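You operate a simulated robot arm through the tools that you are given. There is no shell and no other tool. Be economical: measure what you need, move in short steps, check, and stop when the job is done.

You run a simulated two-armed robot. Do the job below in one go: nothing can be reset, and whatever is moved stays where it is left.

## Task
Set the bench unit's height with the 85 mm gauge block.
Fine: clamp the unit over the slide, push the block in under it on the slide, lower the unit till it is just clear of the block, then draw the slide out with the block.
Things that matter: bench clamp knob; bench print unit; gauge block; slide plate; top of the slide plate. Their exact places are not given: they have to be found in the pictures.

It is judged by the outcome, as a careful person would: the job done as asked, and still so three seconds after it is handed in. It fails if anything else is knocked over, pushed out of place, dropped, spilled or broken.

## Robot
Two 7-joint arms with two-finger parallel grippers on one trunk, on a base that drives. Base frame: it is fixed to the floor where the robot stands at the start and does not move with it; the origin is under the middle of the robot, x ahead of it, y to its left, z up; the surface under the hand at the start is at about z = 0.72. Units: m, rad, N and s.
The left shoulder is at the start at [0.02, 0.113, 1.347], the right one opposite. With the tool pointing down near the work surface each hand reaches from about 0.1 to 0.48 m from the robot's upright axis, wherever it stands, measured 20 degrees to its own side. Places, roughly: bench clamp knob [0.5, 0, 0.9]; bench print unit [0.6, 0, 0.9]; slide plate [0.9, -0.3, 0.7]; top of the slide plate [0.9, -0.3, 0.7]. Payload 1.57 kg a hand.
Tool frame (each hand has its own): the origin (TCP) lies between the finger pads and is the grasp point; the fingertips stand 0.03 m ahead of it; z points along the fingers, y is the line along which they close. Largest opening 0.08 m; finger width 0.017, thickness 0.012; the body of the gripper, 0.04 by 0.082 m, starts 0.08 m behind the TCP.
Orientation is told as [roll, pitch, yaw] about the base's x, y, z axes, in that order, counted from this pose: with the fingers straight down and closing along the base's y, the tool's x points along the base's -x, its y along +y and its z along -z.

## Interface
- The arms move only by the tool arm_command. It takes "left_plan", "right_plan" or both (then of equal length, played together; a hand with none holds still); each is a list of rows, each an object of numbers (a shift or turn left out is 0, a gripper value left out holds the last): "dx", "dy", "dz": the shift along the tool's x, y, z in mm; "ax", "ay", "az": the turn, a rotation vector about the tool's x, y, z in rad; "hand": the gripper command, from -1 (shut) to 1 (fully open), values between in proportion. In form: [{"dx": .., "dy": .., "dz": .., "ax": .., "ay": .., "az": .., "hand": ..}, ...]. A call has 1 to 20 rows; each row is the pose to reach, as a shift and turn from the pose commanded when the call began, along the tool's axes at that moment. A row lasts 0.2 s, in which the tool goes at most 0.05 m and 0.15 rad; a call with a longer step from one row to the next is refused whole, and so is a gripper value outside its range. A pose out of reach is approached as far as the arm can. The call stops where the force on the tool passes 40 N (or 10 N more than at its start, if that is more) or the arm is blocked; 0.2 s more then pass. The fingers move at their own pace (about 0.045 m/s each) and stop on an object; they squeeze with about 42 N. The grip force told is the motor's: it shows also when the fingers shut on nothing. Time passes only in rows, and 0.2 s behind the last, so rows that repeat a pose let the fingers close. It gives the time, the measured TCP pose, the force on the tool (base axes), the opening and the grip force at its end, in the units of the frame above (readings bear some noise), with the torque about the TCP (base axes, N m) and any sound that the robot's microphone picked up.
- Cameras (640 x 400 px; columns grow to the right, rows downward): "scene" is now at [0.1002, -0.0269, 1.4885]; the picture's right is [-0.31, -0.95, 0.00], its down [-0.39, 0.13, -0.91] and it looks along [0.87, -0.28, -0.41] (base axes); focal length 214 px, centre (320, 200). "left" rides on the left gripper at [0.072, 0.007, -0.122] in its tool frame; the picture's right is [-0.09, 1.00, 0.00], its down [-0.84, -0.08, -0.54] and it looks along [-0.54, -0.05, 0.84] (tool axes); focal length 238 px, centre (320, 200). "right" rides on the right gripper at [0.072, -0.007, -0.122] in its tool frame; the picture's right is [0.09, 1.00, 0.00], its down [-0.84, 0.08, -0.54] and it looks along [-0.54, 0.05, 0.84] (tool axes); focal length 238 px, centre (320, 200).
- capture(camera): a new picture of that camera. It takes no simulated time.
- slide_trunk(by): slides the trunk up (or, below 0, down) by that many m; the arms and the scene camera ride with it, the base frame stays. It gives what a move gives, with no picture.
- base_move(legs): drives the robot by 1 to 6 legs, each [ahead, left, turn to the left] in m, m and rad, along the robot's own axes; the way and the turn of a leg run together, so that a leg with both is an arc; at most 1.5 m and 3.142 rad a leg. The arms and the cameras ride along, it lands a little off, and it stops where it bumps. It gives what a move gives.
- pan_tilt(pan, tilt): turns the head with the scene camera to pan (to the left, within 1.396 rad either way) and tilt (down, from -0.506 to 1.204), counted from straight ahead of the robot. It gives what a move gives.
- pixel_to_xyz(camera, pixels): there is no depth. For up to 12 entries [column, row, z] of the newest picture of that camera ("zoom" is the newest enlarged one), the place [x, y] in the base frame at which the ray of that pixel passes the height z, good to about 0.002 m. It takes no simulated time.
- enlarge(camera, box): a new picture of the part [left, top, right, bottom] of that camera's present view, enlarged. It takes no simulated time.
- finish_job(): hands the job in; it is judged then, once.

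Work in short steps. Measure before you move; look again where a grasp or a placing could have gone wrong, and mend it. You have 80 turns and 62 pictures in all, those below and enlarged ones among them. Open the grippers and draw the arms clear of the work before you hand the job in, unless the task says otherwise; then end with one line.

The tools are called after "Emit:" by a JSON object that holds its "method" and its "body". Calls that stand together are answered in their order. arm_command: Moves the arms, as the interface text tells. Its arguments: {"type":"object","properties":{"left_plan":{"type":"array","items":{"type":"object","properties":{"dx":{"type":"number"},"dy":{"type":"number"},"dz":{"type":"number"},"ax":{"type":"number"},"ay":{"type":"number"},"az":{"type":"number"},"hand":{"type":"number"}}}},"right_plan":{"type":"array","items":{"type":"object","properties":{"dx":{"type":"number"},"dy":{"type":"number"},"dz":{"type":"number"},"ax":{"type":"number"},"ay":{"type":"number"},"az":{"type":"number"},"hand":{"type":"number"}}}}},"required":[]} The other tools are called the same way: slide_trunk (by) slides the trunk up or down; base_move (legs) drives the base; pan_tilt (pan, tilt) turns the head that bears the scene camera; capture (camera) takes a picture; pixel_to_xyz (camera, pixels) gives the place at which the rays of pixels pass given heights; enlarge (camera, box) takes an enlarged picture of a part of a camera's view; finish_job () hands the job in.

At the start:

```text
clock: 0.0
left_ee_pos: [0.3391, -0.0107, 1.4417]
left_orientation: [-0.001, 0.0, 0.003]
left_force: [0.4, 0.5, 0.7]
left_moment: [0.01, -0.02, 0.0]
left_opening: 0.0797
left_grip_force: 0.1
right_ee_pos: [0.3439, -0.3092, 1.4137]
right_orientation: [0.001, -0.001, 0.0]
right_force: [0.4, -0.4, 0.6]
right_moment: [0.0, -0.02, -0.04]
right_opening: 0.0799
right_grip_force: 0.1
trunk travel left (down, up): [-0.4, 0.17]
robot x, y, heading: [-0.0006, -0.0023, -0.001]
head pan, tilt: [-0.316, 0.426]
```

scene: 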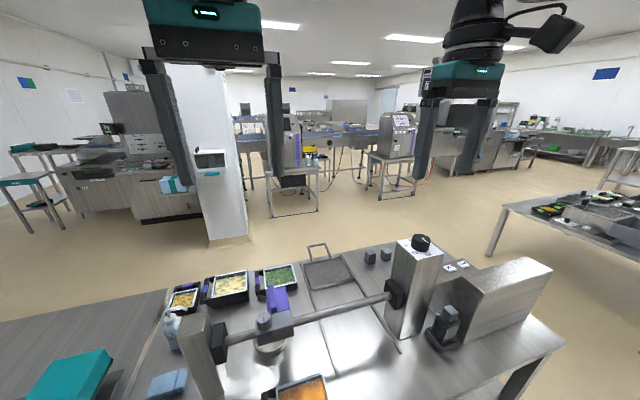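
right: 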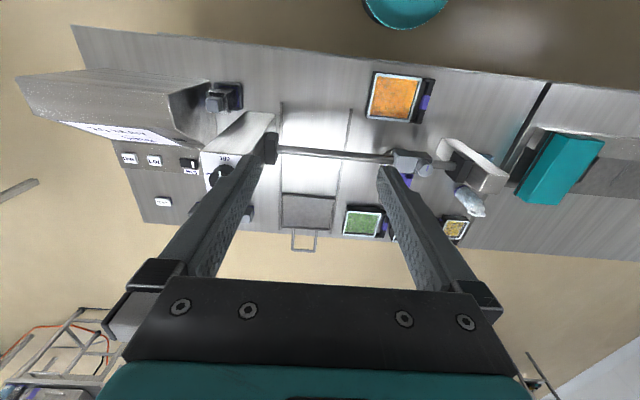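
left: 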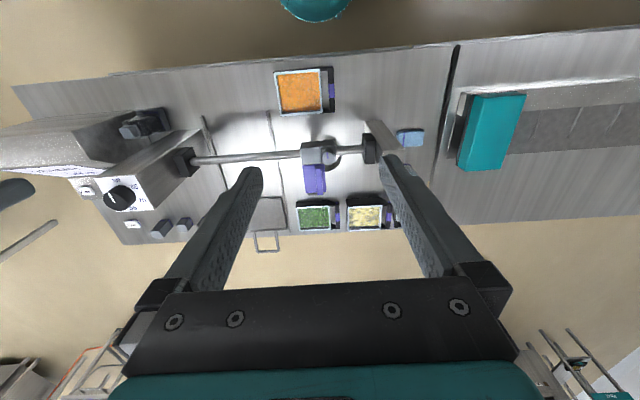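

The scene shows a rail between two posts with a print unit (purple) around px (275,310), a slide plate with a handle at (325,265), and blocks near (370,257). I take enlarged pictures.

Emit:
{"method": "enlarge", "body": {"camera": "scene", "box": [150, 220, 350, 400]}}

Emit:
{"method": "enlarge", "body": {"camera": "scene", "box": [300, 220, 560, 380]}}

Emit:
{"method": "enlarge", "body": {"camera": "left", "box": [60, 60, 440, 260]}}

```text
2.22 times, centred on (250, 310) of scene
```

zoom: 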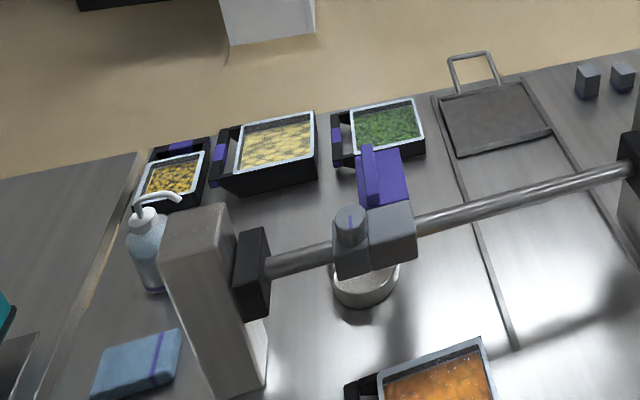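

```text
2.46 times, centred on (430, 300) of scene
```

zoom: 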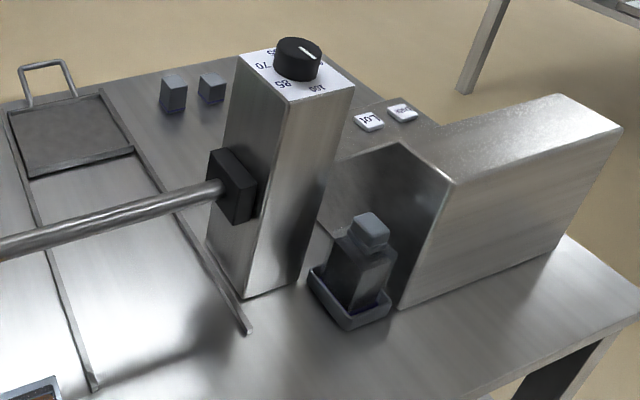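

```text
1.68 times, centred on (250, 160) of left
```

zoom: 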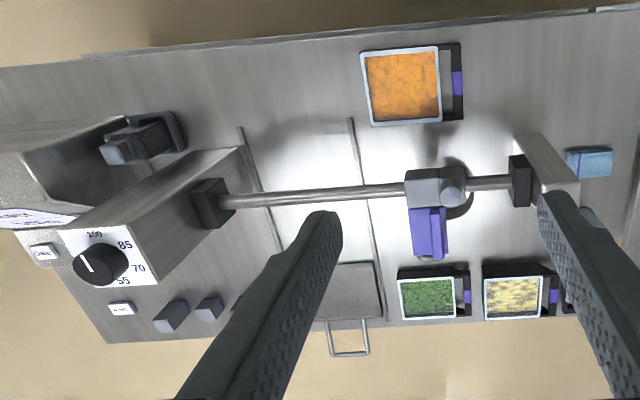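

Next I measure the main features: slide plate, blocks, rail, unit and dial.

Emit:
{"method": "pixel_to_xyz", "body": {"camera": "scene", "pixels": [[370, 262, 0.72], [386, 260, 0.72], [312, 290, 0.72], [352, 279, 0.72], [300, 265, 0.72], [338, 258, 0.72], [338, 376, 0.72], [401, 353, 0.72], [421, 240, 1.0], [264, 318, 0.95], [270, 345, 0.72], [455, 345, 0.72]]}}

Emit:
{"method": "pixel_to_xyz", "body": {"camera": "left", "pixels": [[120, 197, 1.0], [316, 150, 0.9], [315, 180, 0.9], [250, 200, 0.72], [285, 198, 0.72], [265, 248, 0.72], [205, 120, 0.72], [270, 112, 0.72], [160, 232, 0.72], [184, 226, 0.72], [370, 148, 0.9], [185, 162, 0.9]]}}

Emit:
{"method": "enlarge", "body": {"camera": "left", "box": [80, 140, 240, 240]}}

```text
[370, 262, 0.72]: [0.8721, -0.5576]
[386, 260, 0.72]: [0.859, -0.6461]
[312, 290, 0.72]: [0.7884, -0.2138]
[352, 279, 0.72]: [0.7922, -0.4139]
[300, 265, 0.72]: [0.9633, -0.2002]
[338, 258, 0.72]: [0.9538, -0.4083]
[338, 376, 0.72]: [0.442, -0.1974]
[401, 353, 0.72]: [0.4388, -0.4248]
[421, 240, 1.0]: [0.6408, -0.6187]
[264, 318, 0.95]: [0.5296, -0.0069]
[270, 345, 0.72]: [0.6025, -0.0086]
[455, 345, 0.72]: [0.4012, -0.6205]
```

```text
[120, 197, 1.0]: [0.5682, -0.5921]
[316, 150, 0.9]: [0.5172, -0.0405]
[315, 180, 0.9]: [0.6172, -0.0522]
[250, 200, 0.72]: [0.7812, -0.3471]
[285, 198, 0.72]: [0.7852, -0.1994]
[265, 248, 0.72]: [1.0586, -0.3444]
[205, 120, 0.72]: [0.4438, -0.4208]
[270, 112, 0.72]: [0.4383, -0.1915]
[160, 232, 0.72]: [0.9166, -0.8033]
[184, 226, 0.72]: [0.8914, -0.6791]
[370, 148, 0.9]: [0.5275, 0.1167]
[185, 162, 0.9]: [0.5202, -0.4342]
```

```text
4.00 times, centred on (160, 190) of left
```

zoom: 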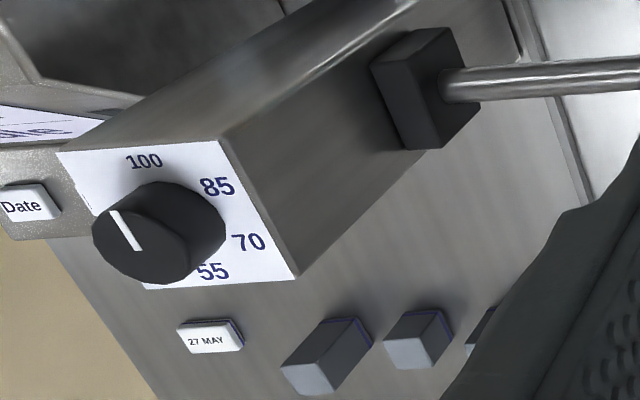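

The slide track runs along x (0.44–0.96) at y −0.42…−0.20, with the rail at x≈0.52. I tilt the head down to look closely at the unit and its knob.

Emit:
{"method": "pan_tilt", "body": {"pan": -0.2, "tilt": 0.8}}

Emit:
{"method": "enlarge", "body": {"camera": "scene", "box": [160, 120, 400, 270]}}

Emit:
{"method": "capture", "body": {"camera": "scene"}}

```text
clock: 0.8
left_ee_pos: [0.3388, -0.0111, 1.4398]
left_orientation: [-0.001, -0.002, 0.002]
left_force: [0.4, 0.2, 0.6]
left_moment: [-0.01, -0.05, 0.01]
left_opening: 0.0802
left_grip_force: 0.1
right_ee_pos: [0.3439, -0.3098, 1.4135]
right_orientation: [0.002, 0.001, 0.0]
right_force: [0.9, 1.1, -0.1]
right_moment: [-0.03, 0.03, -0.03]
right_opening: 0.0799
right_grip_force: 0.1
trunk travel left (down, up): [-0.4, 0.17]
robot x, y, heading: [-0.0007, -0.0035, 0.003]
head pan, tilt: [-0.201, 0.799]
```

```text
2.67 times, centred on (280, 195) of scene
```

zoom: 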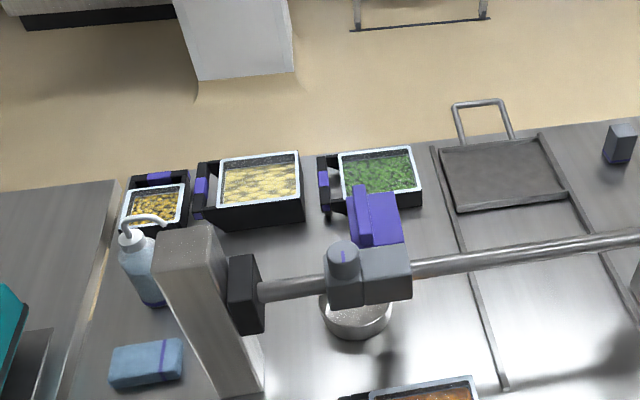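

```text
53 pictures are left
```

scene: 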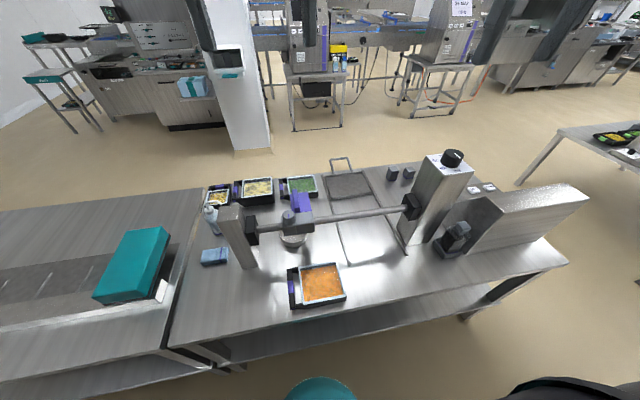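

To see the unit from the side, I lower the trunk by 0.27 m (hands stay above the rail, short of it in x) and tilt the left tool forward.

Emit:
{"method": "slide_trunk", "body": {"by": -0.27}}

Emit:
{"method": "arm_command", "body": {"left_plan": [{"dx": 30, "ay": -0.14}, {"dx": 60, "ay": -0.28}, {"dx": 80, "ay": -0.42}, {"dx": 80, "ay": -0.56}]}}

Emit:
{"method": "capture", "body": {"camera": "left"}}

Emit:
{"method": "capture", "body": {"camera": "scene"}}

```text
clock: 3.6
left_ee_pos: [0.338, -0.0111, 1.1696]
left_orientation: [0.001, -0.001, 0.002]
left_force: [0.2, 0.3, -0.2]
left_moment: [-0.02, 0.01, 0.01]
left_opening: 0.0797
left_grip_force: 0.0
right_ee_pos: [0.3431, -0.31, 1.1435]
right_orientation: [0.001, 0.0, -0.001]
right_force: [-0.1, -0.5, 0.4]
right_moment: [-0.01, 0.02, 0.01]
right_opening: 0.0799
right_grip_force: 0.1
trunk travel left (down, up): [-0.13, 0.44]
robot x, y, heading: [0.0013, 0.001, -0.003]
head pan, tilt: [-0.201, 0.799]
```

```text
clock: 4.2
left_ee_pos: [0.298, -0.0117, 1.1649]
left_orientation: [0.005, -0.216, 0.014]
left_force: [2.8, -1.6, -11.6]
left_moment: [-0.02, -0.98, 0.18]
left_opening: 0.08
left_grip_force: 0.0
right_ee_pos: [0.3437, -0.3088, 1.144]
right_orientation: [0.0, 0.002, 0.001]
right_force: [0.2, -0.5, 0.4]
right_moment: [-0.02, -0.01, -0.01]
right_opening: 0.0799
right_grip_force: 0.0
trunk travel left (down, up): [-0.13, 0.44]
robot x, y, heading: [-0.0005, 0.0009, 0.001]
head pan, tilt: [-0.201, 0.799]
stopped in row 2 (left hand): the force on the tool passed its limit at 56 N (the readings are from after the stop); the commanded pose is now the measured one
```

```text
52 pictures are left
```

left: 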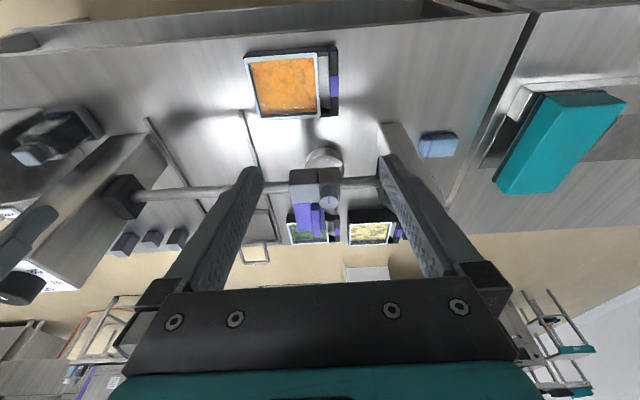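

```text
51 pictures are left
```

scene: 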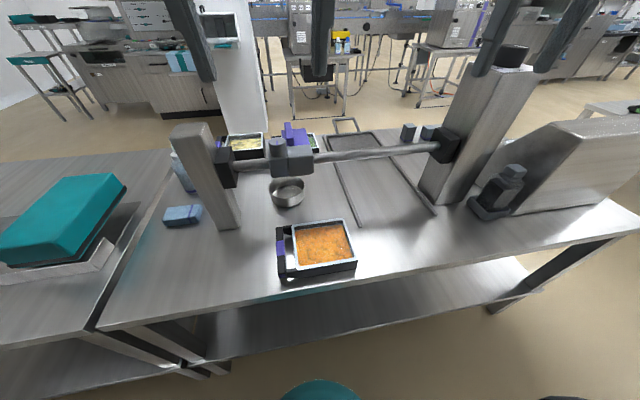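

The left arm stopped on a force (arm folded too near the robot). The scene view from here shows the unit well, so I enlarge it.

Emit:
{"method": "enlarge", "body": {"camera": "scene", "box": [200, 110, 360, 220]}}

Emit:
{"method": "enlarge", "body": {"camera": "left", "box": [80, 130, 260, 280]}}

Emit:
{"method": "pixel_to_xyz", "body": {"camera": "scene", "pixels": [[409, 140, 0.72], [427, 142, 0.72], [290, 205, 0.72], [325, 280, 0.72], [355, 270, 0.72], [325, 220, 0.72], [292, 176, 0.84], [292, 176, 0.88], [320, 155, 0.88], [235, 230, 0.72], [430, 195, 0.72], [620, 235, 0.72]]}}

```text
3.64 times, centred on (280, 165) of scene
```

zoom: 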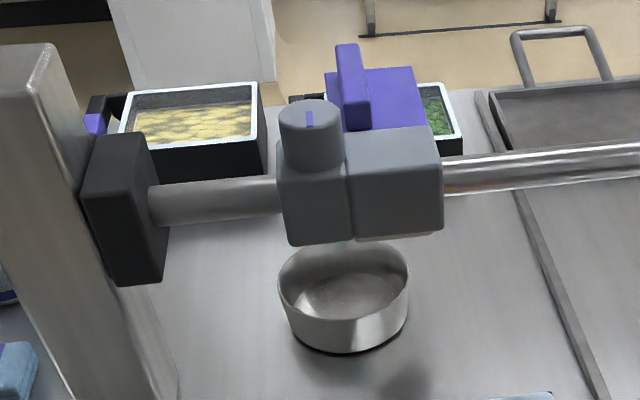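

```text
2.67 times, centred on (170, 205) of left
```

zoom: 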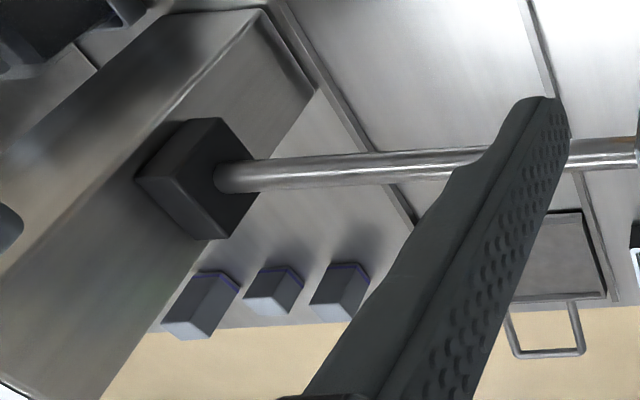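

```text
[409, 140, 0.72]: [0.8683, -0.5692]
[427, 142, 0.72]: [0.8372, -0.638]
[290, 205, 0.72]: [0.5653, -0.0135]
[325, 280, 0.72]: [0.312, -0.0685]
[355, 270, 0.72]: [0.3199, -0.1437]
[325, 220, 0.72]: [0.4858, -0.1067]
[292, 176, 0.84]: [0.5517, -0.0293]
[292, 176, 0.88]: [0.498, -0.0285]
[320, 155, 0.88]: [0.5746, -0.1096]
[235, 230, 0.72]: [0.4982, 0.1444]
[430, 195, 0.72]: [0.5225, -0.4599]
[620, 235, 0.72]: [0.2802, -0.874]
```

The unit (grey body, purple cassette, vertical-axis knob with purple mark) rides the rail above a bowl on the bench. I straighten the left hand a bit and take another view for triangulating the knob.

Emit:
{"method": "arm_command", "body": {"left_plan": [{"dx": -40, "ay": 0.1}, {"dx": -60, "dz": 0, "ay": 0.216}]}}

Emit:
{"method": "enlarge", "body": {"camera": "left", "box": [240, 100, 400, 200]}}

Emit:
{"method": "pixel_to_xyz", "body": {"camera": "scene", "pixels": [[277.3, 140.8, 0.92], [277.3, 140.8, 0.96], [277.3, 140.8, 1.0]]}}

```text
clock: 4.8
left_ee_pos: [0.3573, -0.0112, 1.1782]
left_orientation: [0.0, 0.0, 0.01]
left_force: [0.7, 0.5, -0.5]
left_moment: [0.0, 0.02, -0.02]
left_opening: 0.0801
left_grip_force: 0.0
right_ee_pos: [0.3437, -0.3093, 1.1446]
right_orientation: [0.0, -0.001, -0.001]
right_force: [0.2, -0.5, -0.8]
right_moment: [0.01, 0.0, -0.06]
right_opening: 0.0799
right_grip_force: 0.1
trunk travel left (down, up): [-0.13, 0.44]
robot x, y, heading: [0.0051, -0.0007, 0.0]
head pan, tilt: [-0.201, 0.799]
```

```text
4.00 times, centred on (320, 150) of left
```

zoom: 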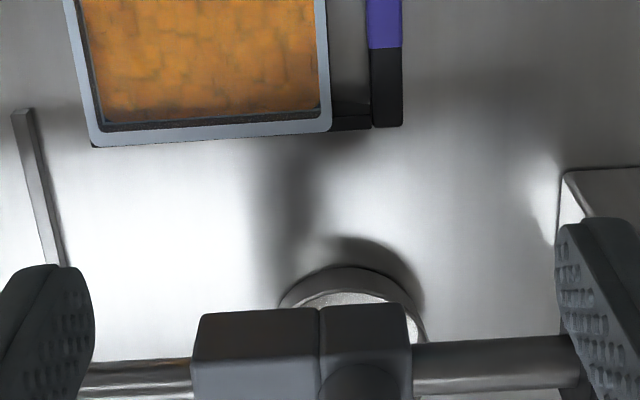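

```text
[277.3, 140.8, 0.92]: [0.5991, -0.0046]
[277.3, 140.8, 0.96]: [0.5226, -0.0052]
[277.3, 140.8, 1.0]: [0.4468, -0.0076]
```

Emit:
{"method": "enlarge", "body": {"camera": "left", "box": [240, 170, 400, 270]}}

Emit:
{"method": "pixel_to_xyz", "body": {"camera": "zoom", "pixels": [[365, 130, 0.96], [365, 130, 0.93]]}}

```text
4.00 times, centred on (320, 220) of left
```

zoom: 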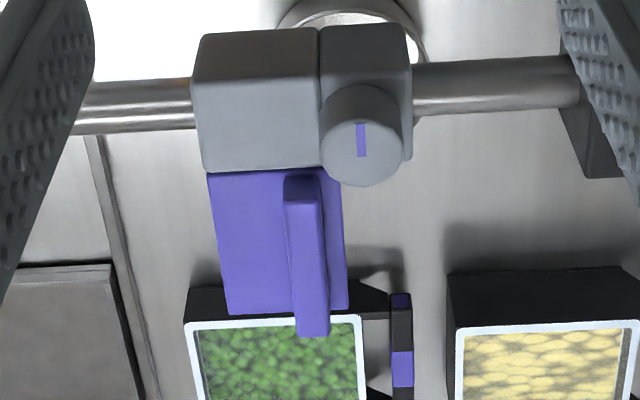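

```text
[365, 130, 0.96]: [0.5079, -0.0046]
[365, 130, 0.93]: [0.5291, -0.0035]
```

Triangulation puts the knob's top at about (0.507, −0.005, 0.968), with a diameter of about 0.03. I bring the left hand over it and check before descending.

Emit:
{"method": "arm_command", "body": {"left_plan": [{"dx": -45, "dy": 2, "dz": 10}, {"dx": -90, "dy": 4, "dz": 30}, {"dx": -130, "dy": 6, "dz": 50}, {"dx": -149, "dy": 6, "dz": 90}, {"dx": -149, "dy": 6, "dz": 130}, {"dx": -149, "dy": 6, "dz": 150}, {"dx": -149, "dy": 6, "dz": 150}]}}

Emit:
{"method": "capture", "body": {"camera": "left"}}

Emit:
{"method": "capture", "body": {"camera": "scene"}}

```text
clock: 6.4
left_ee_pos: [0.5068, -0.0018, 1.0287]
left_orientation: [-0.001, 0.0, 0.014]
left_force: [-0.3, -0.7, 0.0]
left_moment: [0.04, 0.01, -0.04]
left_opening: 0.0801
left_grip_force: 0.0
right_ee_pos: [0.3438, -0.3096, 1.1436]
right_orientation: [-0.001, 0.0, 0.0]
right_force: [-0.1, -0.5, 0.2]
right_moment: [0.02, -0.02, 0.01]
right_opening: 0.0799
right_grip_force: 0.1
trunk travel left (down, up): [-0.13, 0.44]
robot x, y, heading: [-0.0, 0.0026, 0.002]
head pan, tilt: [-0.201, 0.799]
```

```text
46 pictures are left
```

left: 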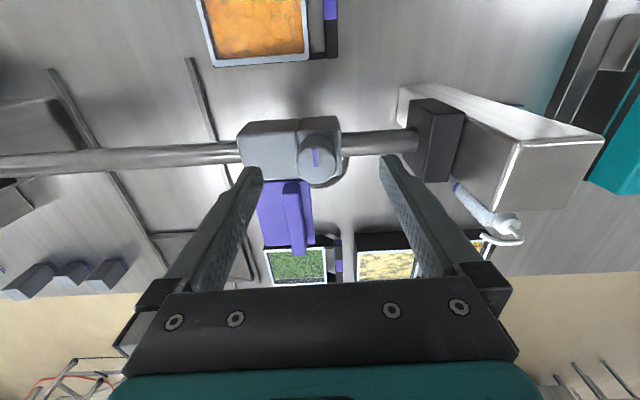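

```text
45 pictures are left
```

scene: 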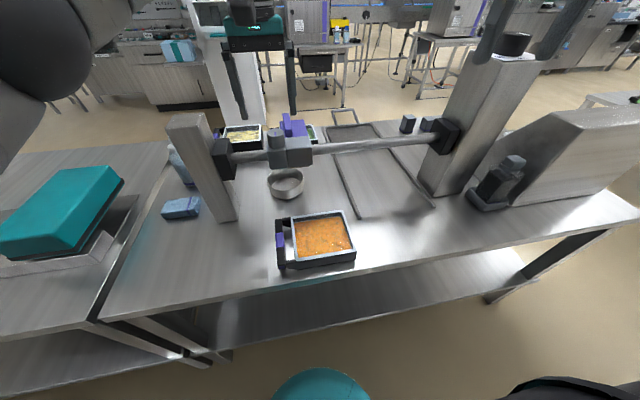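

Emit:
{"method": "pixel_to_xyz", "body": {"camera": "left", "pixels": [[317, 148, 0.968], [317, 148, 0.95], [317, 148, 0.93], [317, 175, 0.968], [280, 140, 0.94], [316, 157, 0.92], [270, 137, 0.92], [290, 185, 0.92]]}}

Emit:
{"method": "pixel_to_xyz", "body": {"camera": "scene", "pixels": [[278, 142, 0.968], [278, 142, 0.95], [278, 142, 0.93], [278, 142, 0.92], [278, 142, 0.91]]}}

Emit:
{"method": "enlarge", "body": {"camera": "scene", "box": [200, 100, 360, 200]}}

Emit:
{"method": "enlarge", "body": {"camera": "left", "box": [220, 100, 380, 200]}}

```text
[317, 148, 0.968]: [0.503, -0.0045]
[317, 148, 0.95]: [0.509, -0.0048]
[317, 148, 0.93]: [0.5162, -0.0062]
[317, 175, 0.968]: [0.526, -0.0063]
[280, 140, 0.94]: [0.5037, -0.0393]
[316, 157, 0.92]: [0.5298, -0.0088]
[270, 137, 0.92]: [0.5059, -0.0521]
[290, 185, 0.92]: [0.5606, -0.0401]
```

```text
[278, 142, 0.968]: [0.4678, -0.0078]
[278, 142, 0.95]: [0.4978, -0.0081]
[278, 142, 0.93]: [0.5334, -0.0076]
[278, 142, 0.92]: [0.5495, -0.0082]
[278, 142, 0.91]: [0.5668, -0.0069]
```

```text
4.00 times, centred on (280, 150) of scene
```

zoom: 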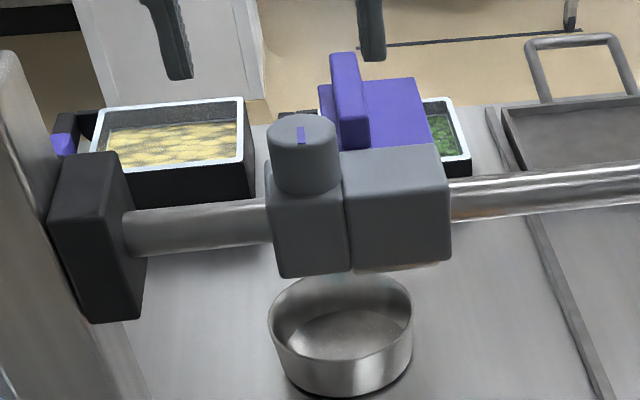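

```text
4.00 times, centred on (300, 150) of left
```

zoom: 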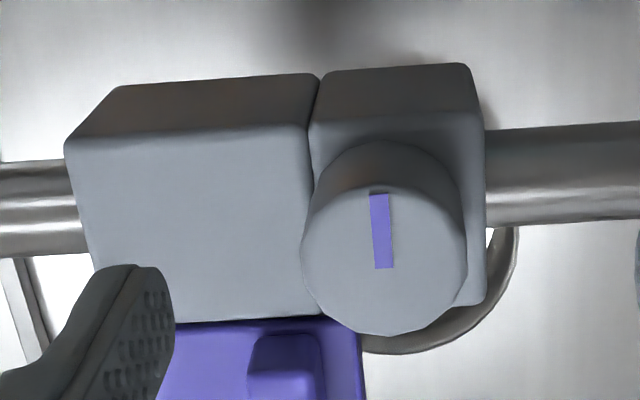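

Emit:
{"method": "pixel_to_xyz", "body": {"camera": "zoom", "pixels": [[384, 258, 0.98], [384, 258, 0.96], [384, 258, 0.94], [300, 255, 0.96], [468, 255, 0.96], [305, 125, 0.93], [95, 320, 0.93], [310, 315, 0.93]]}}

Emit:
{"method": "pixel_to_xyz", "body": {"camera": "scene", "pixels": [[275.8, 135, 0.98], [275.8, 135, 0.96], [275.8, 135, 0.94], [275.8, 147.5, 0.94], [275.8, 147.5, 0.92]]}}

```text
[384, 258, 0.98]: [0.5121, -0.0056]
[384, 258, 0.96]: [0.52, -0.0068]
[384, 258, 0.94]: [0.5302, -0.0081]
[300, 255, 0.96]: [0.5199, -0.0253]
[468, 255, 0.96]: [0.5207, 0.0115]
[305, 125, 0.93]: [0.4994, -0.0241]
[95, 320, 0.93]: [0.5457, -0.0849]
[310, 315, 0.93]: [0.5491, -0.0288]
```

```text
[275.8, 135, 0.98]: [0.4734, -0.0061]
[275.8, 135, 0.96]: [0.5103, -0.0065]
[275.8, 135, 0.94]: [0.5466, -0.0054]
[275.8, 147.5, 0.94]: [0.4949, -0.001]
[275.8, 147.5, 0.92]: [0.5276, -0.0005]
```

Knob axis refined to about (0.523, −0.007), top at 0.953, bottom ≈0.93, diameter 0.037. I descend to TCP z 0.965 and close.

Emit:
{"method": "arm_command", "body": {"left_plan": [{"dx": -16, "dy": -5, "dz": 0}, {"dx": -16, "dy": -5, "dz": 30}, {"dx": -16, "dy": -5, "dz": 52}, {"dx": -16, "dy": -5, "dz": 64, "hand": 1}, {"dx": -16, "dy": -5, "dz": 64, "hand": -1}, {"dx": -16, "dy": -5, "dz": 64, "hand": -1}, {"dx": -16, "dy": -5, "dz": 64, "hand": -1}, {"dx": -16, "dy": -5, "dz": 64, "hand": -1}]}}

Emit:
{"method": "enlarge", "body": {"camera": "scene", "box": [200, 100, 360, 200]}}

```text
clock: 8.2
left_ee_pos: [0.5211, -0.006, 0.9654]
left_orientation: [0.0, -0.002, 0.011]
left_force: [1.3, -2.1, -2.1]
left_moment: [-0.11, -0.2, 0.01]
left_opening: 0.0374
left_grip_force: 26.6
right_ee_pos: [0.3443, -0.3093, 1.1441]
right_orientation: [0.0, 0.002, 0.001]
right_force: [-0.2, 0.5, -0.4]
right_moment: [-0.02, 0.0, 0.02]
right_opening: 0.0798
right_grip_force: 0.0
trunk travel left (down, up): [-0.13, 0.44]
robot x, y, heading: [-0.0023, 0.0027, 0.001]
head pan, tilt: [-0.201, 0.799]
```

```text
4.00 times, centred on (280, 150) of scene
```

zoom: 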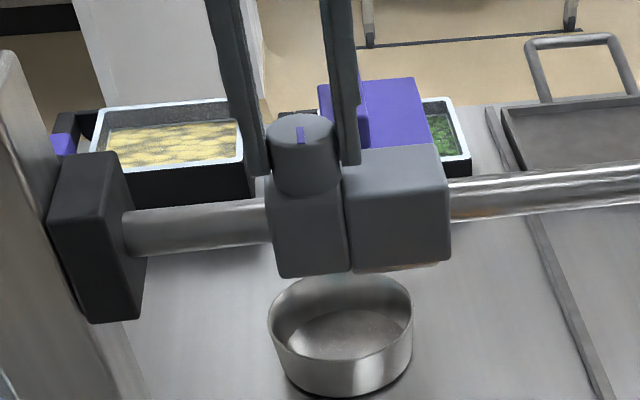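

The knob is gripped (0.0374 open). I test whether the unit slides with a small 8 mm pull toward −y.

Emit:
{"method": "arm_command", "body": {"left_plan": [{"dy": -2, "hand": -1}, {"dy": -4}, {"dy": -6}, {"dy": -8}, {"dy": -8}]}}

```text
clock: 9.4
left_ee_pos: [0.5221, -0.0091, 0.9652]
left_orientation: [0.005, -0.001, 0.017]
left_force: [-3.8, 21.1, 4.6]
left_moment: [0.94, 0.2, 0.07]
left_opening: 0.0369
left_grip_force: 43.1
right_ee_pos: [0.343, -0.3073, 1.1443]
right_orientation: [-0.002, -0.001, 0.0]
right_force: [-0.4, 0.5, 0.2]
right_moment: [0.0, -0.03, 0.02]
right_opening: 0.0801
right_grip_force: 0.1
trunk travel left (down, up): [-0.13, 0.44]
robot x, y, heading: [-0.004, 0.0009, -0.001]
head pan, tilt: [-0.201, 0.799]
```

It is clamped (21 N, no movement). I ease back and turn the knob counter-clockwise from above (az negative).

Emit:
{"method": "arm_command", "body": {"left_plan": [{"dy": 7}, {"dy": 7, "az": -0.12}, {"dy": 7, "az": -0.24}, {"dy": 7, "az": -0.36}, {"dy": 7, "az": -0.48}, {"dy": 7, "az": -0.6}, {"dy": 7, "az": -0.72}, {"dy": 7, "az": -0.84}, {"dy": 7, "az": -0.96}, {"dy": 7, "az": -0.96}]}}

Emit:
{"method": "enlarge", "body": {"camera": "scene", "box": [200, 100, 360, 200]}}

```text
clock: 11.6
left_ee_pos: [0.5218, -0.0102, 0.9655]
left_orientation: [-0.004, 0.0, 0.976]
left_force: [11.3, -8.7, 6.6]
left_moment: [-0.2, -0.32, -0.05]
left_opening: 0.037
left_grip_force: 43.1
right_ee_pos: [0.3445, -0.3104, 1.144]
right_orientation: [0.002, 0.0, 0.0]
right_force: [-0.5, -0.1, 1.0]
right_moment: [-0.02, 0.01, 0.0]
right_opening: 0.0798
right_grip_force: 0.1
trunk travel left (down, up): [-0.13, 0.44]
robot x, y, heading: [0.0016, 0.0003, -0.002]
head pan, tilt: [-0.201, 0.799]
```

```text
4.00 times, centred on (280, 150) of scene
```

zoom: 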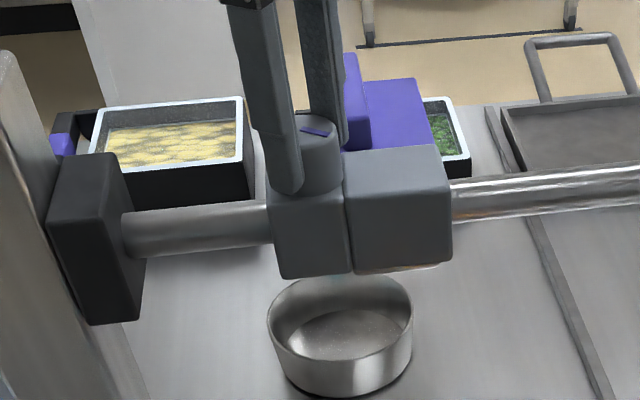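

The mark turned by about 55° with the hand. I test the slide again with a 12 mm base −y pull.

Emit:
{"method": "arm_command", "body": {"left_plan": [{"dx": 3.3, "dy": -2.2}, {"dx": 6.6, "dy": -4.5}, {"dx": 9.9, "dy": -6.7}, {"dx": 9.9, "dy": -6.7}]}}

```text
clock: 12.6
left_ee_pos: [0.523, -0.0126, 0.9636]
left_orientation: [0.005, -0.008, 0.983]
left_force: [7.9, 27.1, 5.9]
left_moment: [0.9, 0.3, 0.0]
left_opening: 0.0368
left_grip_force: 43.4
right_ee_pos: [0.3449, -0.3058, 1.1442]
right_orientation: [-0.002, 0.001, 0.003]
right_force: [-0.7, -0.4, 0.1]
right_moment: [0.01, 0.0, 0.03]
right_opening: 0.08
right_grip_force: 0.0
trunk travel left (down, up): [-0.13, 0.44]
robot x, y, heading: [0.0022, 0.0023, -0.003]
head pan, tilt: [-0.201, 0.799]
```

Still held. I relax and turn further counter-clockwise.

Emit:
{"method": "arm_command", "body": {"left_plan": [{"dx": -9, "dy": 6}, {"dx": -9, "dy": 6, "az": -0.13}, {"dx": -9, "dy": 6, "az": -0.26}, {"dx": -9, "dy": 6, "az": -0.39}, {"dx": -9, "dy": 6, "az": -0.52}, {"dx": -9, "dy": 6, "az": -0.65}, {"dx": -9, "dy": 6, "az": -0.78}, {"dx": -9, "dy": 6, "az": -0.91}, {"dx": -9, "dy": 6, "az": -1.04}, {"dx": -9, "dy": 6, "az": -1.17}, {"dx": -9, "dy": 6, "az": -1.17}]}}

Emit:
{"method": "enlarge", "body": {"camera": "scene", "box": [200, 100, 360, 200]}}

```text
clock: 15.0
left_ee_pos: [0.5282, -0.0081, 0.963]
left_orientation: [-0.011, 0.005, 2.148]
left_force: [39.0, 0.3, 2.3]
left_moment: [0.31, -0.97, -0.83]
left_opening: 0.0368
left_grip_force: 43.7
right_ee_pos: [0.3471, -0.3099, 1.1428]
right_orientation: [0.001, 0.003, 0.0]
right_force: [0.5, -0.6, -0.6]
right_moment: [0.0, 0.01, -0.01]
right_opening: 0.08
right_grip_force: 0.0
trunk travel left (down, up): [-0.13, 0.44]
robot x, y, heading: [0.0013, 0.002, 0.004]
head pan, tilt: [-0.201, 0.799]
```

```text
4.00 times, centred on (280, 150) of scene
```

zoom: 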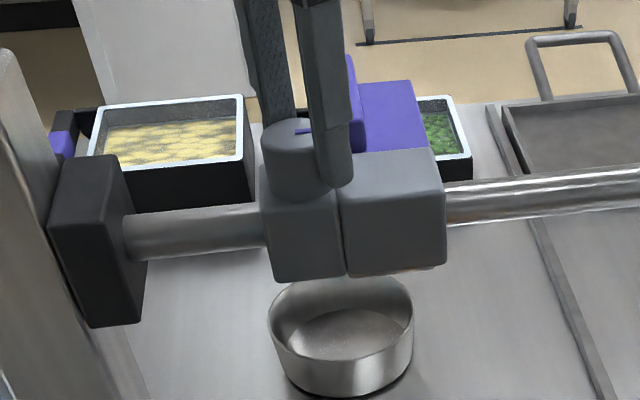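

The mark stops at about 90° from its start and the tool shows torque, so the knob is likely at its open stop. I relax the side load and over-turn, then pull along −y.

Emit:
{"method": "arm_command", "body": {"left_plan": [{"dx": 3.3, "dy": -5, "az": 0.12}, {"dx": 3.3, "dy": -5, "az": 0.15}, {"dx": 8.3, "dy": -1.7, "az": 0.15}, {"dx": 13.3, "dy": 1.6, "az": 0.15}, {"dx": 18.3, "dy": 4.9, "az": 0.15}, {"dx": 18.3, "dy": 4.9, "az": 0.15}]}}

Emit:
{"method": "capture", "body": {"camera": "left"}}

```text
clock: 16.4
left_ee_pos: [0.5258, -0.0277, 0.9647]
left_orientation: [0.004, -0.002, 1.992]
left_force: [-4.6, -0.2, 2.3]
left_moment: [-0.59, 0.32, 0.0]
left_opening: 0.0367
left_grip_force: 43.3
right_ee_pos: [0.344, -0.3092, 1.1441]
right_orientation: [-0.002, 0.0, -0.001]
right_force: [0.2, 0.2, 0.4]
right_moment: [0.01, 0.0, 0.03]
right_opening: 0.0801
right_grip_force: 0.0
trunk travel left (down, up): [-0.13, 0.44]
robot x, y, heading: [-0.0004, -0.0039, 0.005]
head pan, tilt: [-0.201, 0.799]
```

```text
39 pictures are left
```

left: 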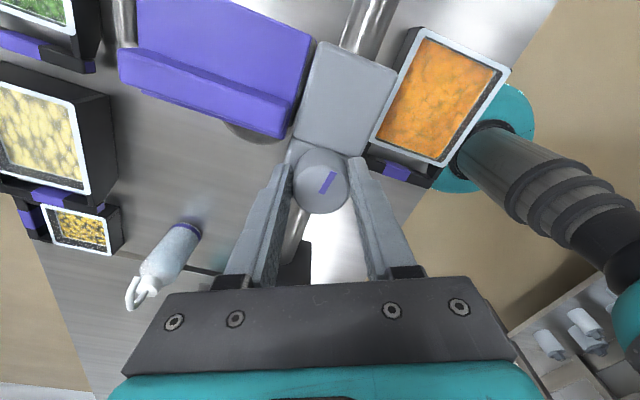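

The unit slides freely now (knob at y −0.028, force ≈0). I carry it on toward −y, moving the right hand away at the same time; target knob y ≈ −0.26 so that the body sits over the track centre (−0.31).

Emit:
{"method": "arm_command", "body": {"left_plan": [{"dx": 0}, {"dx": 13.7, "dy": 6.1}, {"dx": 27.4, "dy": 12.2}, {"dx": 41.1, "dy": 18.4}, {"dx": 54.8, "dy": 24.5}, {"dx": 68.5, "dy": 30.6}, {"dx": 82.2, "dy": 36.7}, {"dx": 95.9, "dy": 42.8}, {"dx": 109.6, "dy": 49}, {"dx": 109.6, "dy": 49}], "right_plan": [{"dy": -25, "dz": -20}, {"dy": -50, "dz": -40}, {"dy": -75, "dz": -60}, {"dy": -100, "dz": -80}, {"dy": -125, "dz": -80}, {"dy": -150, "dz": -80}, {"dy": -160, "dz": -80}, {"dy": -160, "dz": -80}, {"dy": -160, "dz": -80}, {"dy": -160, "dz": -80}]}}

Emit:
{"method": "capture", "body": {"camera": "scene"}}

```text
clock: 17.6
left_ee_pos: [0.5244, -0.0642, 0.9659]
left_orientation: [-0.023, 0.009, 2.008]
left_force: [14.4, -0.8, -12.1]
left_moment: [-0.63, -0.37, -0.08]
left_opening: 0.0369
left_grip_force: 42.7
left hand out of reach, approached as far as the arm can: row 3, 4, 5, 6
right_ee_pos: [0.3309, -0.3851, 1.1835]
right_orientation: [0.0, -0.001, -0.001]
right_force: [0.0, 0.5, -0.7]
right_moment: [-0.03, -0.01, -0.01]
right_opening: 0.0802
right_grip_force: 0.1
right hand out of reach, approached as far as the arm can: row 3, 4, 5, 6
trunk travel left (down, up): [-0.13, 0.44]
robot x, y, heading: [0.0008, -0.003, -0.001]
head pan, tilt: [-0.201, 0.799]
stopped in row 6 (left hand): the force on the tool passed its limit at 48 N (the readings are from after the stop); the commanded pose is now the measured one
```

```text
38 pictures are left
```

scene: 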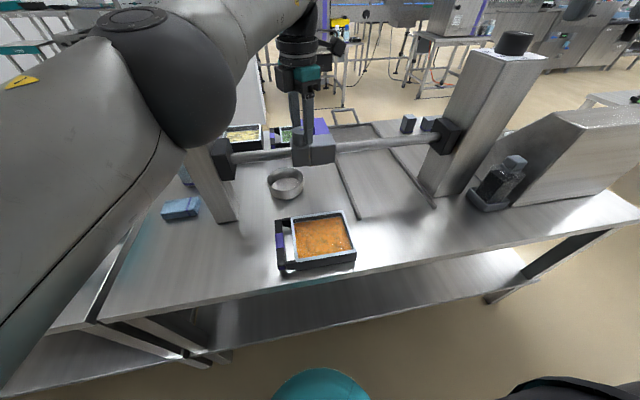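

Left arm is at its reach limit here. I release the knob, lift straight up, and shift the base 0.31 m to the right so the left hand works in its own range.

Emit:
{"method": "arm_command", "body": {"left_plan": [{"hand": 1}, {"hand": 1}, {"hand": 1}, {"dz": -30}, {"dz": -70}, {"dz": -110}, {"dz": -110}]}}

Emit:
{"method": "base_move", "body": {"legs": [[0, -0.31, 0]]}}

Emit:
{"method": "capture", "body": {"camera": "left"}}

Emit:
{"method": "capture", "body": {"camera": "scene"}}

```text
clock: 19.2
left_ee_pos: [0.4979, -0.0519, 1.0648]
left_orientation: [-0.022, 0.008, 2.004]
left_force: [0.7, 0.1, -0.2]
left_moment: [-0.04, 0.0, -0.03]
left_opening: 0.0796
left_grip_force: 0.0
left hand out of reach, approached as far as the arm can: row 4, 5, 6, 7
right_ee_pos: [0.3283, -0.3841, 1.1845]
right_orientation: [0.0, -0.001, 0.001]
right_force: [0.4, 0.8, 0.0]
right_moment: [-0.02, 0.02, -0.01]
right_opening: 0.0802
right_grip_force: 0.1
trunk travel left (down, up): [-0.13, 0.44]
robot x, y, heading: [-0.0036, 0.0, 0.001]
head pan, tilt: [-0.201, 0.799]
```

```text
clock: 21.4
left_ee_pos: [0.5001, -0.3626, 1.0644]
left_orientation: [-0.022, 0.009, 2.015]
left_force: [-0.2, -0.7, 0.8]
left_moment: [-0.04, 0.01, 0.0]
left_opening: 0.0802
left_grip_force: 0.1
right_ee_pos: [0.333, -0.6962, 1.1844]
right_orientation: [0.0, -0.001, 0.009]
right_force: [0.1, -0.4, -1.4]
right_moment: [0.0, 0.04, -0.01]
right_opening: 0.0799
right_grip_force: 0.0
trunk travel left (down, up): [-0.13, 0.44]
robot x, y, heading: [0.0041, -0.3185, 0.008]
head pan, tilt: [-0.201, 0.799]
```

```text
37 pictures are left
```

left: 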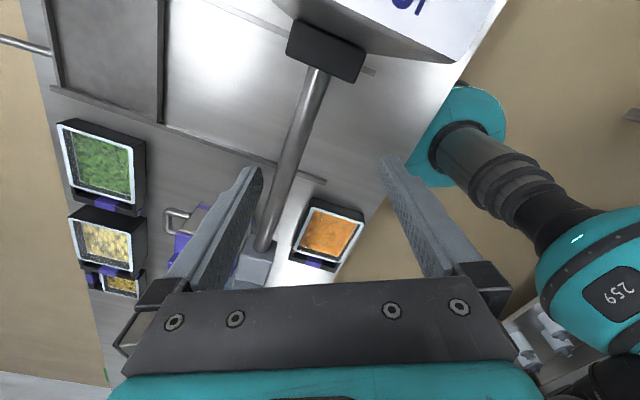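

```text
36 pictures are left
```

scene: 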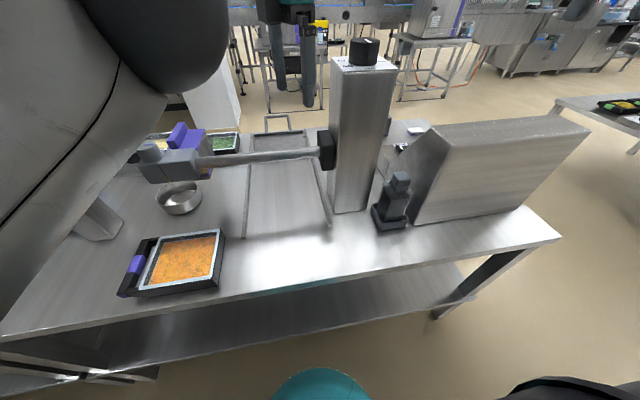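

The robot is now at y −0.3185. I bring the left hand (still raised) back above the knob, expected at about (0.5255, −0.063), and check.

Emit:
{"method": "pixel_to_xyz", "body": {"camera": "scene", "pixels": [[150, 147, 0.953], [150, 147, 0.94], [352, 40, 1.06], [363, 45, 1.06]]}}

Emit:
{"method": "arm_command", "body": {"left_plan": [{"dx": -37, "dy": -22}, {"dx": -74, "dy": -44}, {"dx": -111, "dy": -65}, {"dx": -148, "dy": -87}, {"dx": -185, "dy": -108}, {"dx": -222, "dy": -130}, {"dx": -261, "dy": -152}, {"dx": -261, "dy": -152}, {"dx": -261, "dy": -152}]}}

Emit:
{"method": "capture", "body": {"camera": "left"}}

```text
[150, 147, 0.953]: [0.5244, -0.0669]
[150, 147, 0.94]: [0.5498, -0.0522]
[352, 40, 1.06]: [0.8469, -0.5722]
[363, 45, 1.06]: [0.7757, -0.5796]
```

```text
clock: 23.4
left_ee_pos: [0.5272, -0.0594, 1.0672]
left_orientation: [-0.022, 0.007, 2.013]
left_force: [-0.2, 0.1, 0.4]
left_moment: [-0.01, 0.01, 0.02]
left_opening: 0.0799
left_grip_force: 0.0
left hand out of reach, approached as far as the arm can: row 1, 2, 3, 4
right_ee_pos: [0.3335, -0.6951, 1.1858]
right_orientation: [0.0, -0.002, 0.011]
right_force: [0.0, 0.3, 0.1]
right_moment: [0.0, 0.0, -0.02]
right_opening: 0.0802
right_grip_force: 0.0
trunk travel left (down, up): [-0.13, 0.44]
robot x, y, heading: [0.0032, -0.3153, 0.01]
head pan, tilt: [-0.201, 0.799]
```

```text
35 pictures are left
```

left: 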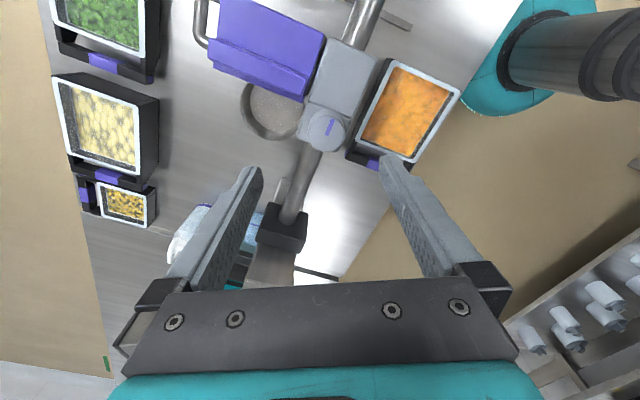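

Emit:
{"method": "pixel_to_xyz", "body": {"camera": "left", "pixels": [[328, 129, 0.953], [328, 133, 0.953]]}}

```text
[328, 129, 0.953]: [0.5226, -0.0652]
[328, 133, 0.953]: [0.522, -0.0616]
```

Knob centre at (0.5225, −0.0635). I descend, grip, and stop to verify.

Emit:
{"method": "arm_command", "body": {"left_plan": [{"dy": 4.4, "dz": 40}, {"dy": 4.4, "dz": 75}, {"dy": 4.4, "dz": 93}, {"dy": 4.4, "dz": 102, "hand": 1}, {"dy": 4.4, "dz": 102, "hand": -1}, {"dy": 4.4, "dz": 102}, {"dy": 4.4, "dz": 102}, {"dy": 4.4, "dz": 102}]}}

```text
clock: 25.1
left_ee_pos: [0.5237, -0.0624, 0.9656]
left_orientation: [-0.019, 0.009, 2.013]
left_force: [-2.7, -0.2, -1.3]
left_moment: [-0.36, 0.2, -0.02]
left_opening: 0.037
left_grip_force: 26.6
right_ee_pos: [0.3341, -0.6957, 1.1853]
right_orientation: [-0.001, -0.002, 0.011]
right_force: [0.4, -0.5, -0.5]
right_moment: [0.0, 0.01, -0.01]
right_opening: 0.08
right_grip_force: 0.1
trunk travel left (down, up): [-0.13, 0.44]
robot x, y, heading: [0.0038, -0.3137, 0.012]
head pan, tilt: [-0.201, 0.799]
```

Gripped cleanly. I slide the unit 197 mm toward −y.

Emit:
{"method": "arm_command", "body": {"left_plan": [{"dx": 9, "dy": 4.3}, {"dx": 22, "dy": 10.5}, {"dx": 36, "dy": 17.1}, {"dx": 50, "dy": 23.8}, {"dx": 64, "dy": 30.5}, {"dx": 78, "dy": 37.1}, {"dx": 92, "dy": 43.8}, {"dx": 106, "dy": 50.5}, {"dx": 120, "dy": 57.1}, {"dx": 134, "dy": 63.8}, {"dx": 148, "dy": 70.5}, {"dx": 162, "dy": 77.1}, {"dx": 172, "dy": 81.9}, {"dx": 178, "dy": 84.8}, {"dx": 178, "dy": 84.8}]}}

Emit:
{"method": "capture", "body": {"camera": "scene"}}

```text
clock: 28.4
left_ee_pos: [0.5206, -0.2609, 0.9636]
left_orientation: [-0.02, 0.007, 2.013]
left_force: [-8.0, -0.1, 5.5]
left_moment: [-0.23, 0.44, 0.04]
left_opening: 0.0369
left_grip_force: 43.3
right_ee_pos: [0.3311, -0.6961, 1.1846]
right_orientation: [-0.003, -0.004, 0.009]
right_force: [-0.1, 0.1, 0.1]
right_moment: [0.05, 0.02, 0.02]
right_opening: 0.0799
right_grip_force: 0.1
trunk travel left (down, up): [-0.13, 0.44]
robot x, y, heading: [0.0012, -0.3123, 0.008]
head pan, tilt: [-0.201, 0.799]
```

```text
34 pictures are left
```

scene: 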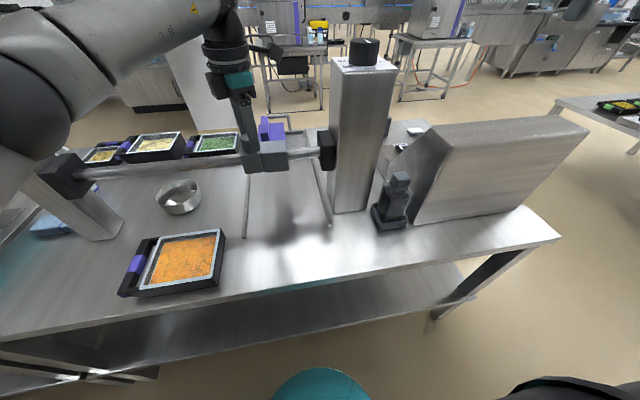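

The unit is over the track. I tighten the clamp by turning the knob clockwise (az positive) about 90°.

Emit:
{"method": "arm_command", "body": {"left_plan": [{"az": 0.14}, {"az": 0.28}, {"az": 0.42}, {"az": 0.56}, {"az": 0.7}, {"az": 0.84}, {"az": 0.98}, {"az": 1.12}, {"az": 1.26}, {"az": 1.4}, {"az": 1.5}, {"az": 1.58}, {"az": 1.64}, {"az": 1.64}]}}

Emit:
{"method": "enlarge", "body": {"camera": "scene", "box": [190, 100, 350, 200]}}

```text
clock: 31.4
left_ee_pos: [0.5204, -0.2585, 0.964]
left_orientation: [-0.005, -0.02, 0.373]
left_force: [-20.6, 1.4, 1.9]
left_moment: [-0.06, 1.06, 0.65]
left_opening: 0.0369
left_grip_force: 43.0
right_ee_pos: [0.3309, -0.6963, 1.1855]
right_orientation: [-0.002, -0.001, 0.011]
right_force: [-0.5, -0.4, 0.3]
right_moment: [0.02, 0.03, 0.0]
right_opening: 0.0801
right_grip_force: 0.0
trunk travel left (down, up): [-0.13, 0.44]
robot x, y, heading: [0.0021, -0.3178, 0.019]
head pan, tilt: [-0.201, 0.799]
```

```text
4.00 times, centred on (270, 150) of scene
```

zoom: 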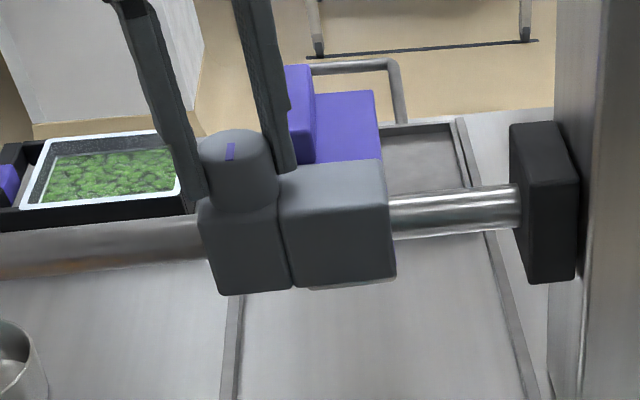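

The knob mark is back to its original direction with stop torque felt. I check the clamp with a small pull toward −y.

Emit:
{"method": "arm_command", "body": {"left_plan": [{"dx": 1, "dy": -3}, {"dx": 2, "dy": -6}, {"dx": 2, "dy": -7}, {"dx": 2, "dy": -7}]}}

```text
clock: 32.4
left_ee_pos: [0.5215, -0.2608, 0.964]
left_orientation: [0.007, -0.019, 0.378]
left_force: [-23.7, 22.1, 1.2]
left_moment: [0.53, 0.43, 0.46]
left_opening: 0.0369
left_grip_force: 43.1
right_ee_pos: [0.331, -0.6931, 1.1856]
right_orientation: [-0.003, -0.007, 0.01]
right_force: [0.6, -0.2, 0.6]
right_moment: [-0.03, 0.01, 0.01]
right_opening: 0.0802
right_grip_force: 0.1
trunk travel left (down, up): [-0.13, 0.44]
robot x, y, heading: [0.0006, -0.3151, 0.011]
head pan, tilt: [-0.201, 0.799]
```

Clamp holds. I release with a small opening, lift clear, and look at the dial with the right camera.

Emit:
{"method": "arm_command", "body": {"left_plan": [{"dx": -2, "dy": 7, "hand": 0.35}, {"dx": -2, "dy": 7, "hand": 0.35}, {"dx": -2, "dy": 7, "hand": 0.35}, {"dx": -2, "dy": 7, "dz": -30}, {"dx": 20, "dy": 7, "dz": -70, "az": 0.12}, {"dx": 40, "dy": 7, "dz": -110, "az": 0.24}, {"dx": 60, "dy": 7, "dz": -150, "az": 0.37}, {"dx": 60, "dy": 7, "dz": -150, "az": 0.37}]}}

Emit:
{"method": "capture", "body": {"camera": "right"}}

Emit:
{"method": "enlarge", "body": {"camera": "left", "box": [60, 60, 380, 260]}}

```text
clock: 34.1
left_ee_pos: [0.4662, -0.2823, 1.11]
left_orientation: [0.002, -0.022, 0.005]
left_force: [0.2, 0.2, 0.4]
left_moment: [-0.03, 0.0, -0.01]
left_opening: 0.0541
left_grip_force: 0.0
right_ee_pos: [0.3341, -0.6947, 1.1846]
right_orientation: [-0.003, -0.001, 0.011]
right_force: [-0.3, 0.6, 0.4]
right_moment: [-0.03, -0.03, 0.0]
right_opening: 0.0802
right_grip_force: 0.0
trunk travel left (down, up): [-0.13, 0.44]
robot x, y, heading: [-0.0027, -0.3153, 0.008]
head pan, tilt: [-0.201, 0.799]
```

```text
32 pictures are left
```

right: 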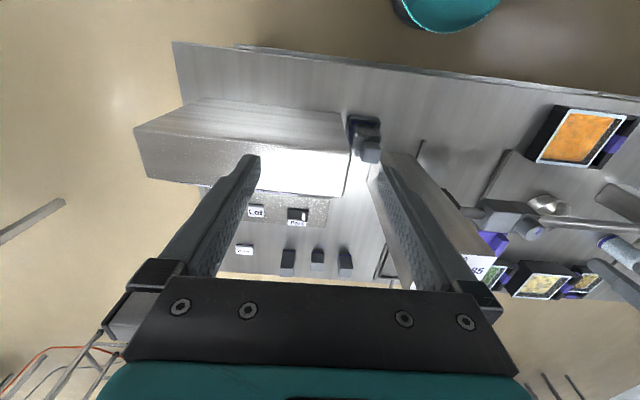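

```text
2.00 times, centred on (220, 160) of left
```

zoom: 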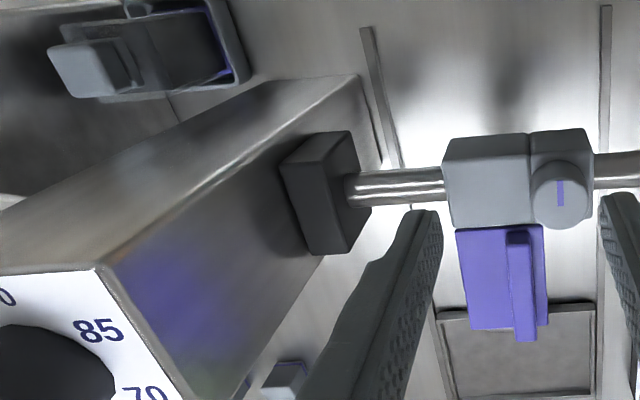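

The unit sits squarely over the track. Before going round to the far side I look right to see the free floor.

Emit:
{"method": "pan_tilt", "body": {"pan": -0.9, "tilt": 0.6}}

Emit:
{"method": "capture", "body": {"camera": "scene"}}

Emit:
{"method": "pixel_to_xyz", "body": {"camera": "right", "pixels": [[445, 31, 0.15], [490, 10, 0.15], [172, 42, 0.72], [200, 185, 0.72], [288, 272, 0.72], [317, 270, 0.72], [344, 275, 0.72], [288, 250, 0.8], [317, 250, 0.8], [344, 253, 0.8]]}}

```text
clock: 35.2
left_ee_pos: [0.4635, -0.2805, 1.1108]
left_orientation: [0.001, -0.023, 0.006]
left_force: [0.6, -1.1, -0.1]
left_moment: [-0.02, -0.02, -0.01]
left_opening: 0.0538
left_grip_force: 0.0
right_ee_pos: [0.3343, -0.6958, 1.1852]
right_orientation: [-0.001, -0.002, 0.008]
right_force: [-0.4, -1.3, 0.4]
right_moment: [0.02, -0.04, 0.02]
right_opening: 0.08
right_grip_force: 0.1
trunk travel left (down, up): [-0.13, 0.44]
robot x, y, heading: [0.0025, -0.3139, 0.007]
head pan, tilt: [-0.901, 0.6]
```

```text
30 pictures are left
```

scene: 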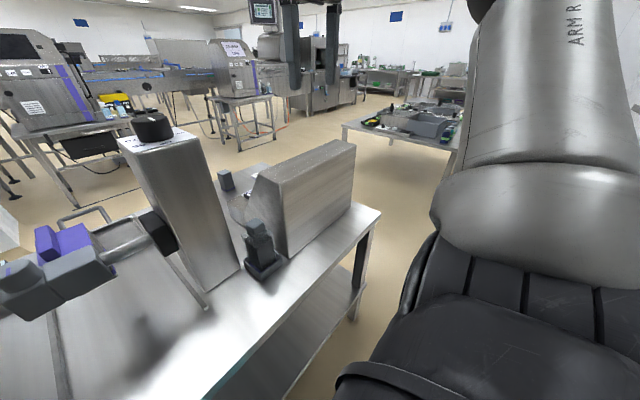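

```text
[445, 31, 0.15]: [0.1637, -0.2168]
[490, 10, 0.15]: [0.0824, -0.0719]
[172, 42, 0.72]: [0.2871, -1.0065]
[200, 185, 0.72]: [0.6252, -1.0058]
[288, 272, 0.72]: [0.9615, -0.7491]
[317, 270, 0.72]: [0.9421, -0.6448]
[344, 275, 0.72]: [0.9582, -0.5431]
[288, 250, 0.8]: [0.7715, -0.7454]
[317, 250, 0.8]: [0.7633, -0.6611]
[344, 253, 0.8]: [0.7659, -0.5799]
```

Emit:
{"method": "pixel_to_xyz", "body": {"camera": "scene", "pixels": [[345, 128, 0.75], [440, 150, 0.75], [455, 175, 0], [225, 165, 0], [240, 150, 0], [295, 70, 0.5], [75, 205, 0], [17, 195, 0], [270, 122, 0]]}}

```text
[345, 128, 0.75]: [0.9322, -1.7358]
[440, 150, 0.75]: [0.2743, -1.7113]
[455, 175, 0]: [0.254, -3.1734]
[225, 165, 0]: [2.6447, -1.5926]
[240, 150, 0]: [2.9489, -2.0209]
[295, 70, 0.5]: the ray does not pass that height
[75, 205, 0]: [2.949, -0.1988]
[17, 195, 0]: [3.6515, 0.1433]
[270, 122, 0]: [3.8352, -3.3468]
```

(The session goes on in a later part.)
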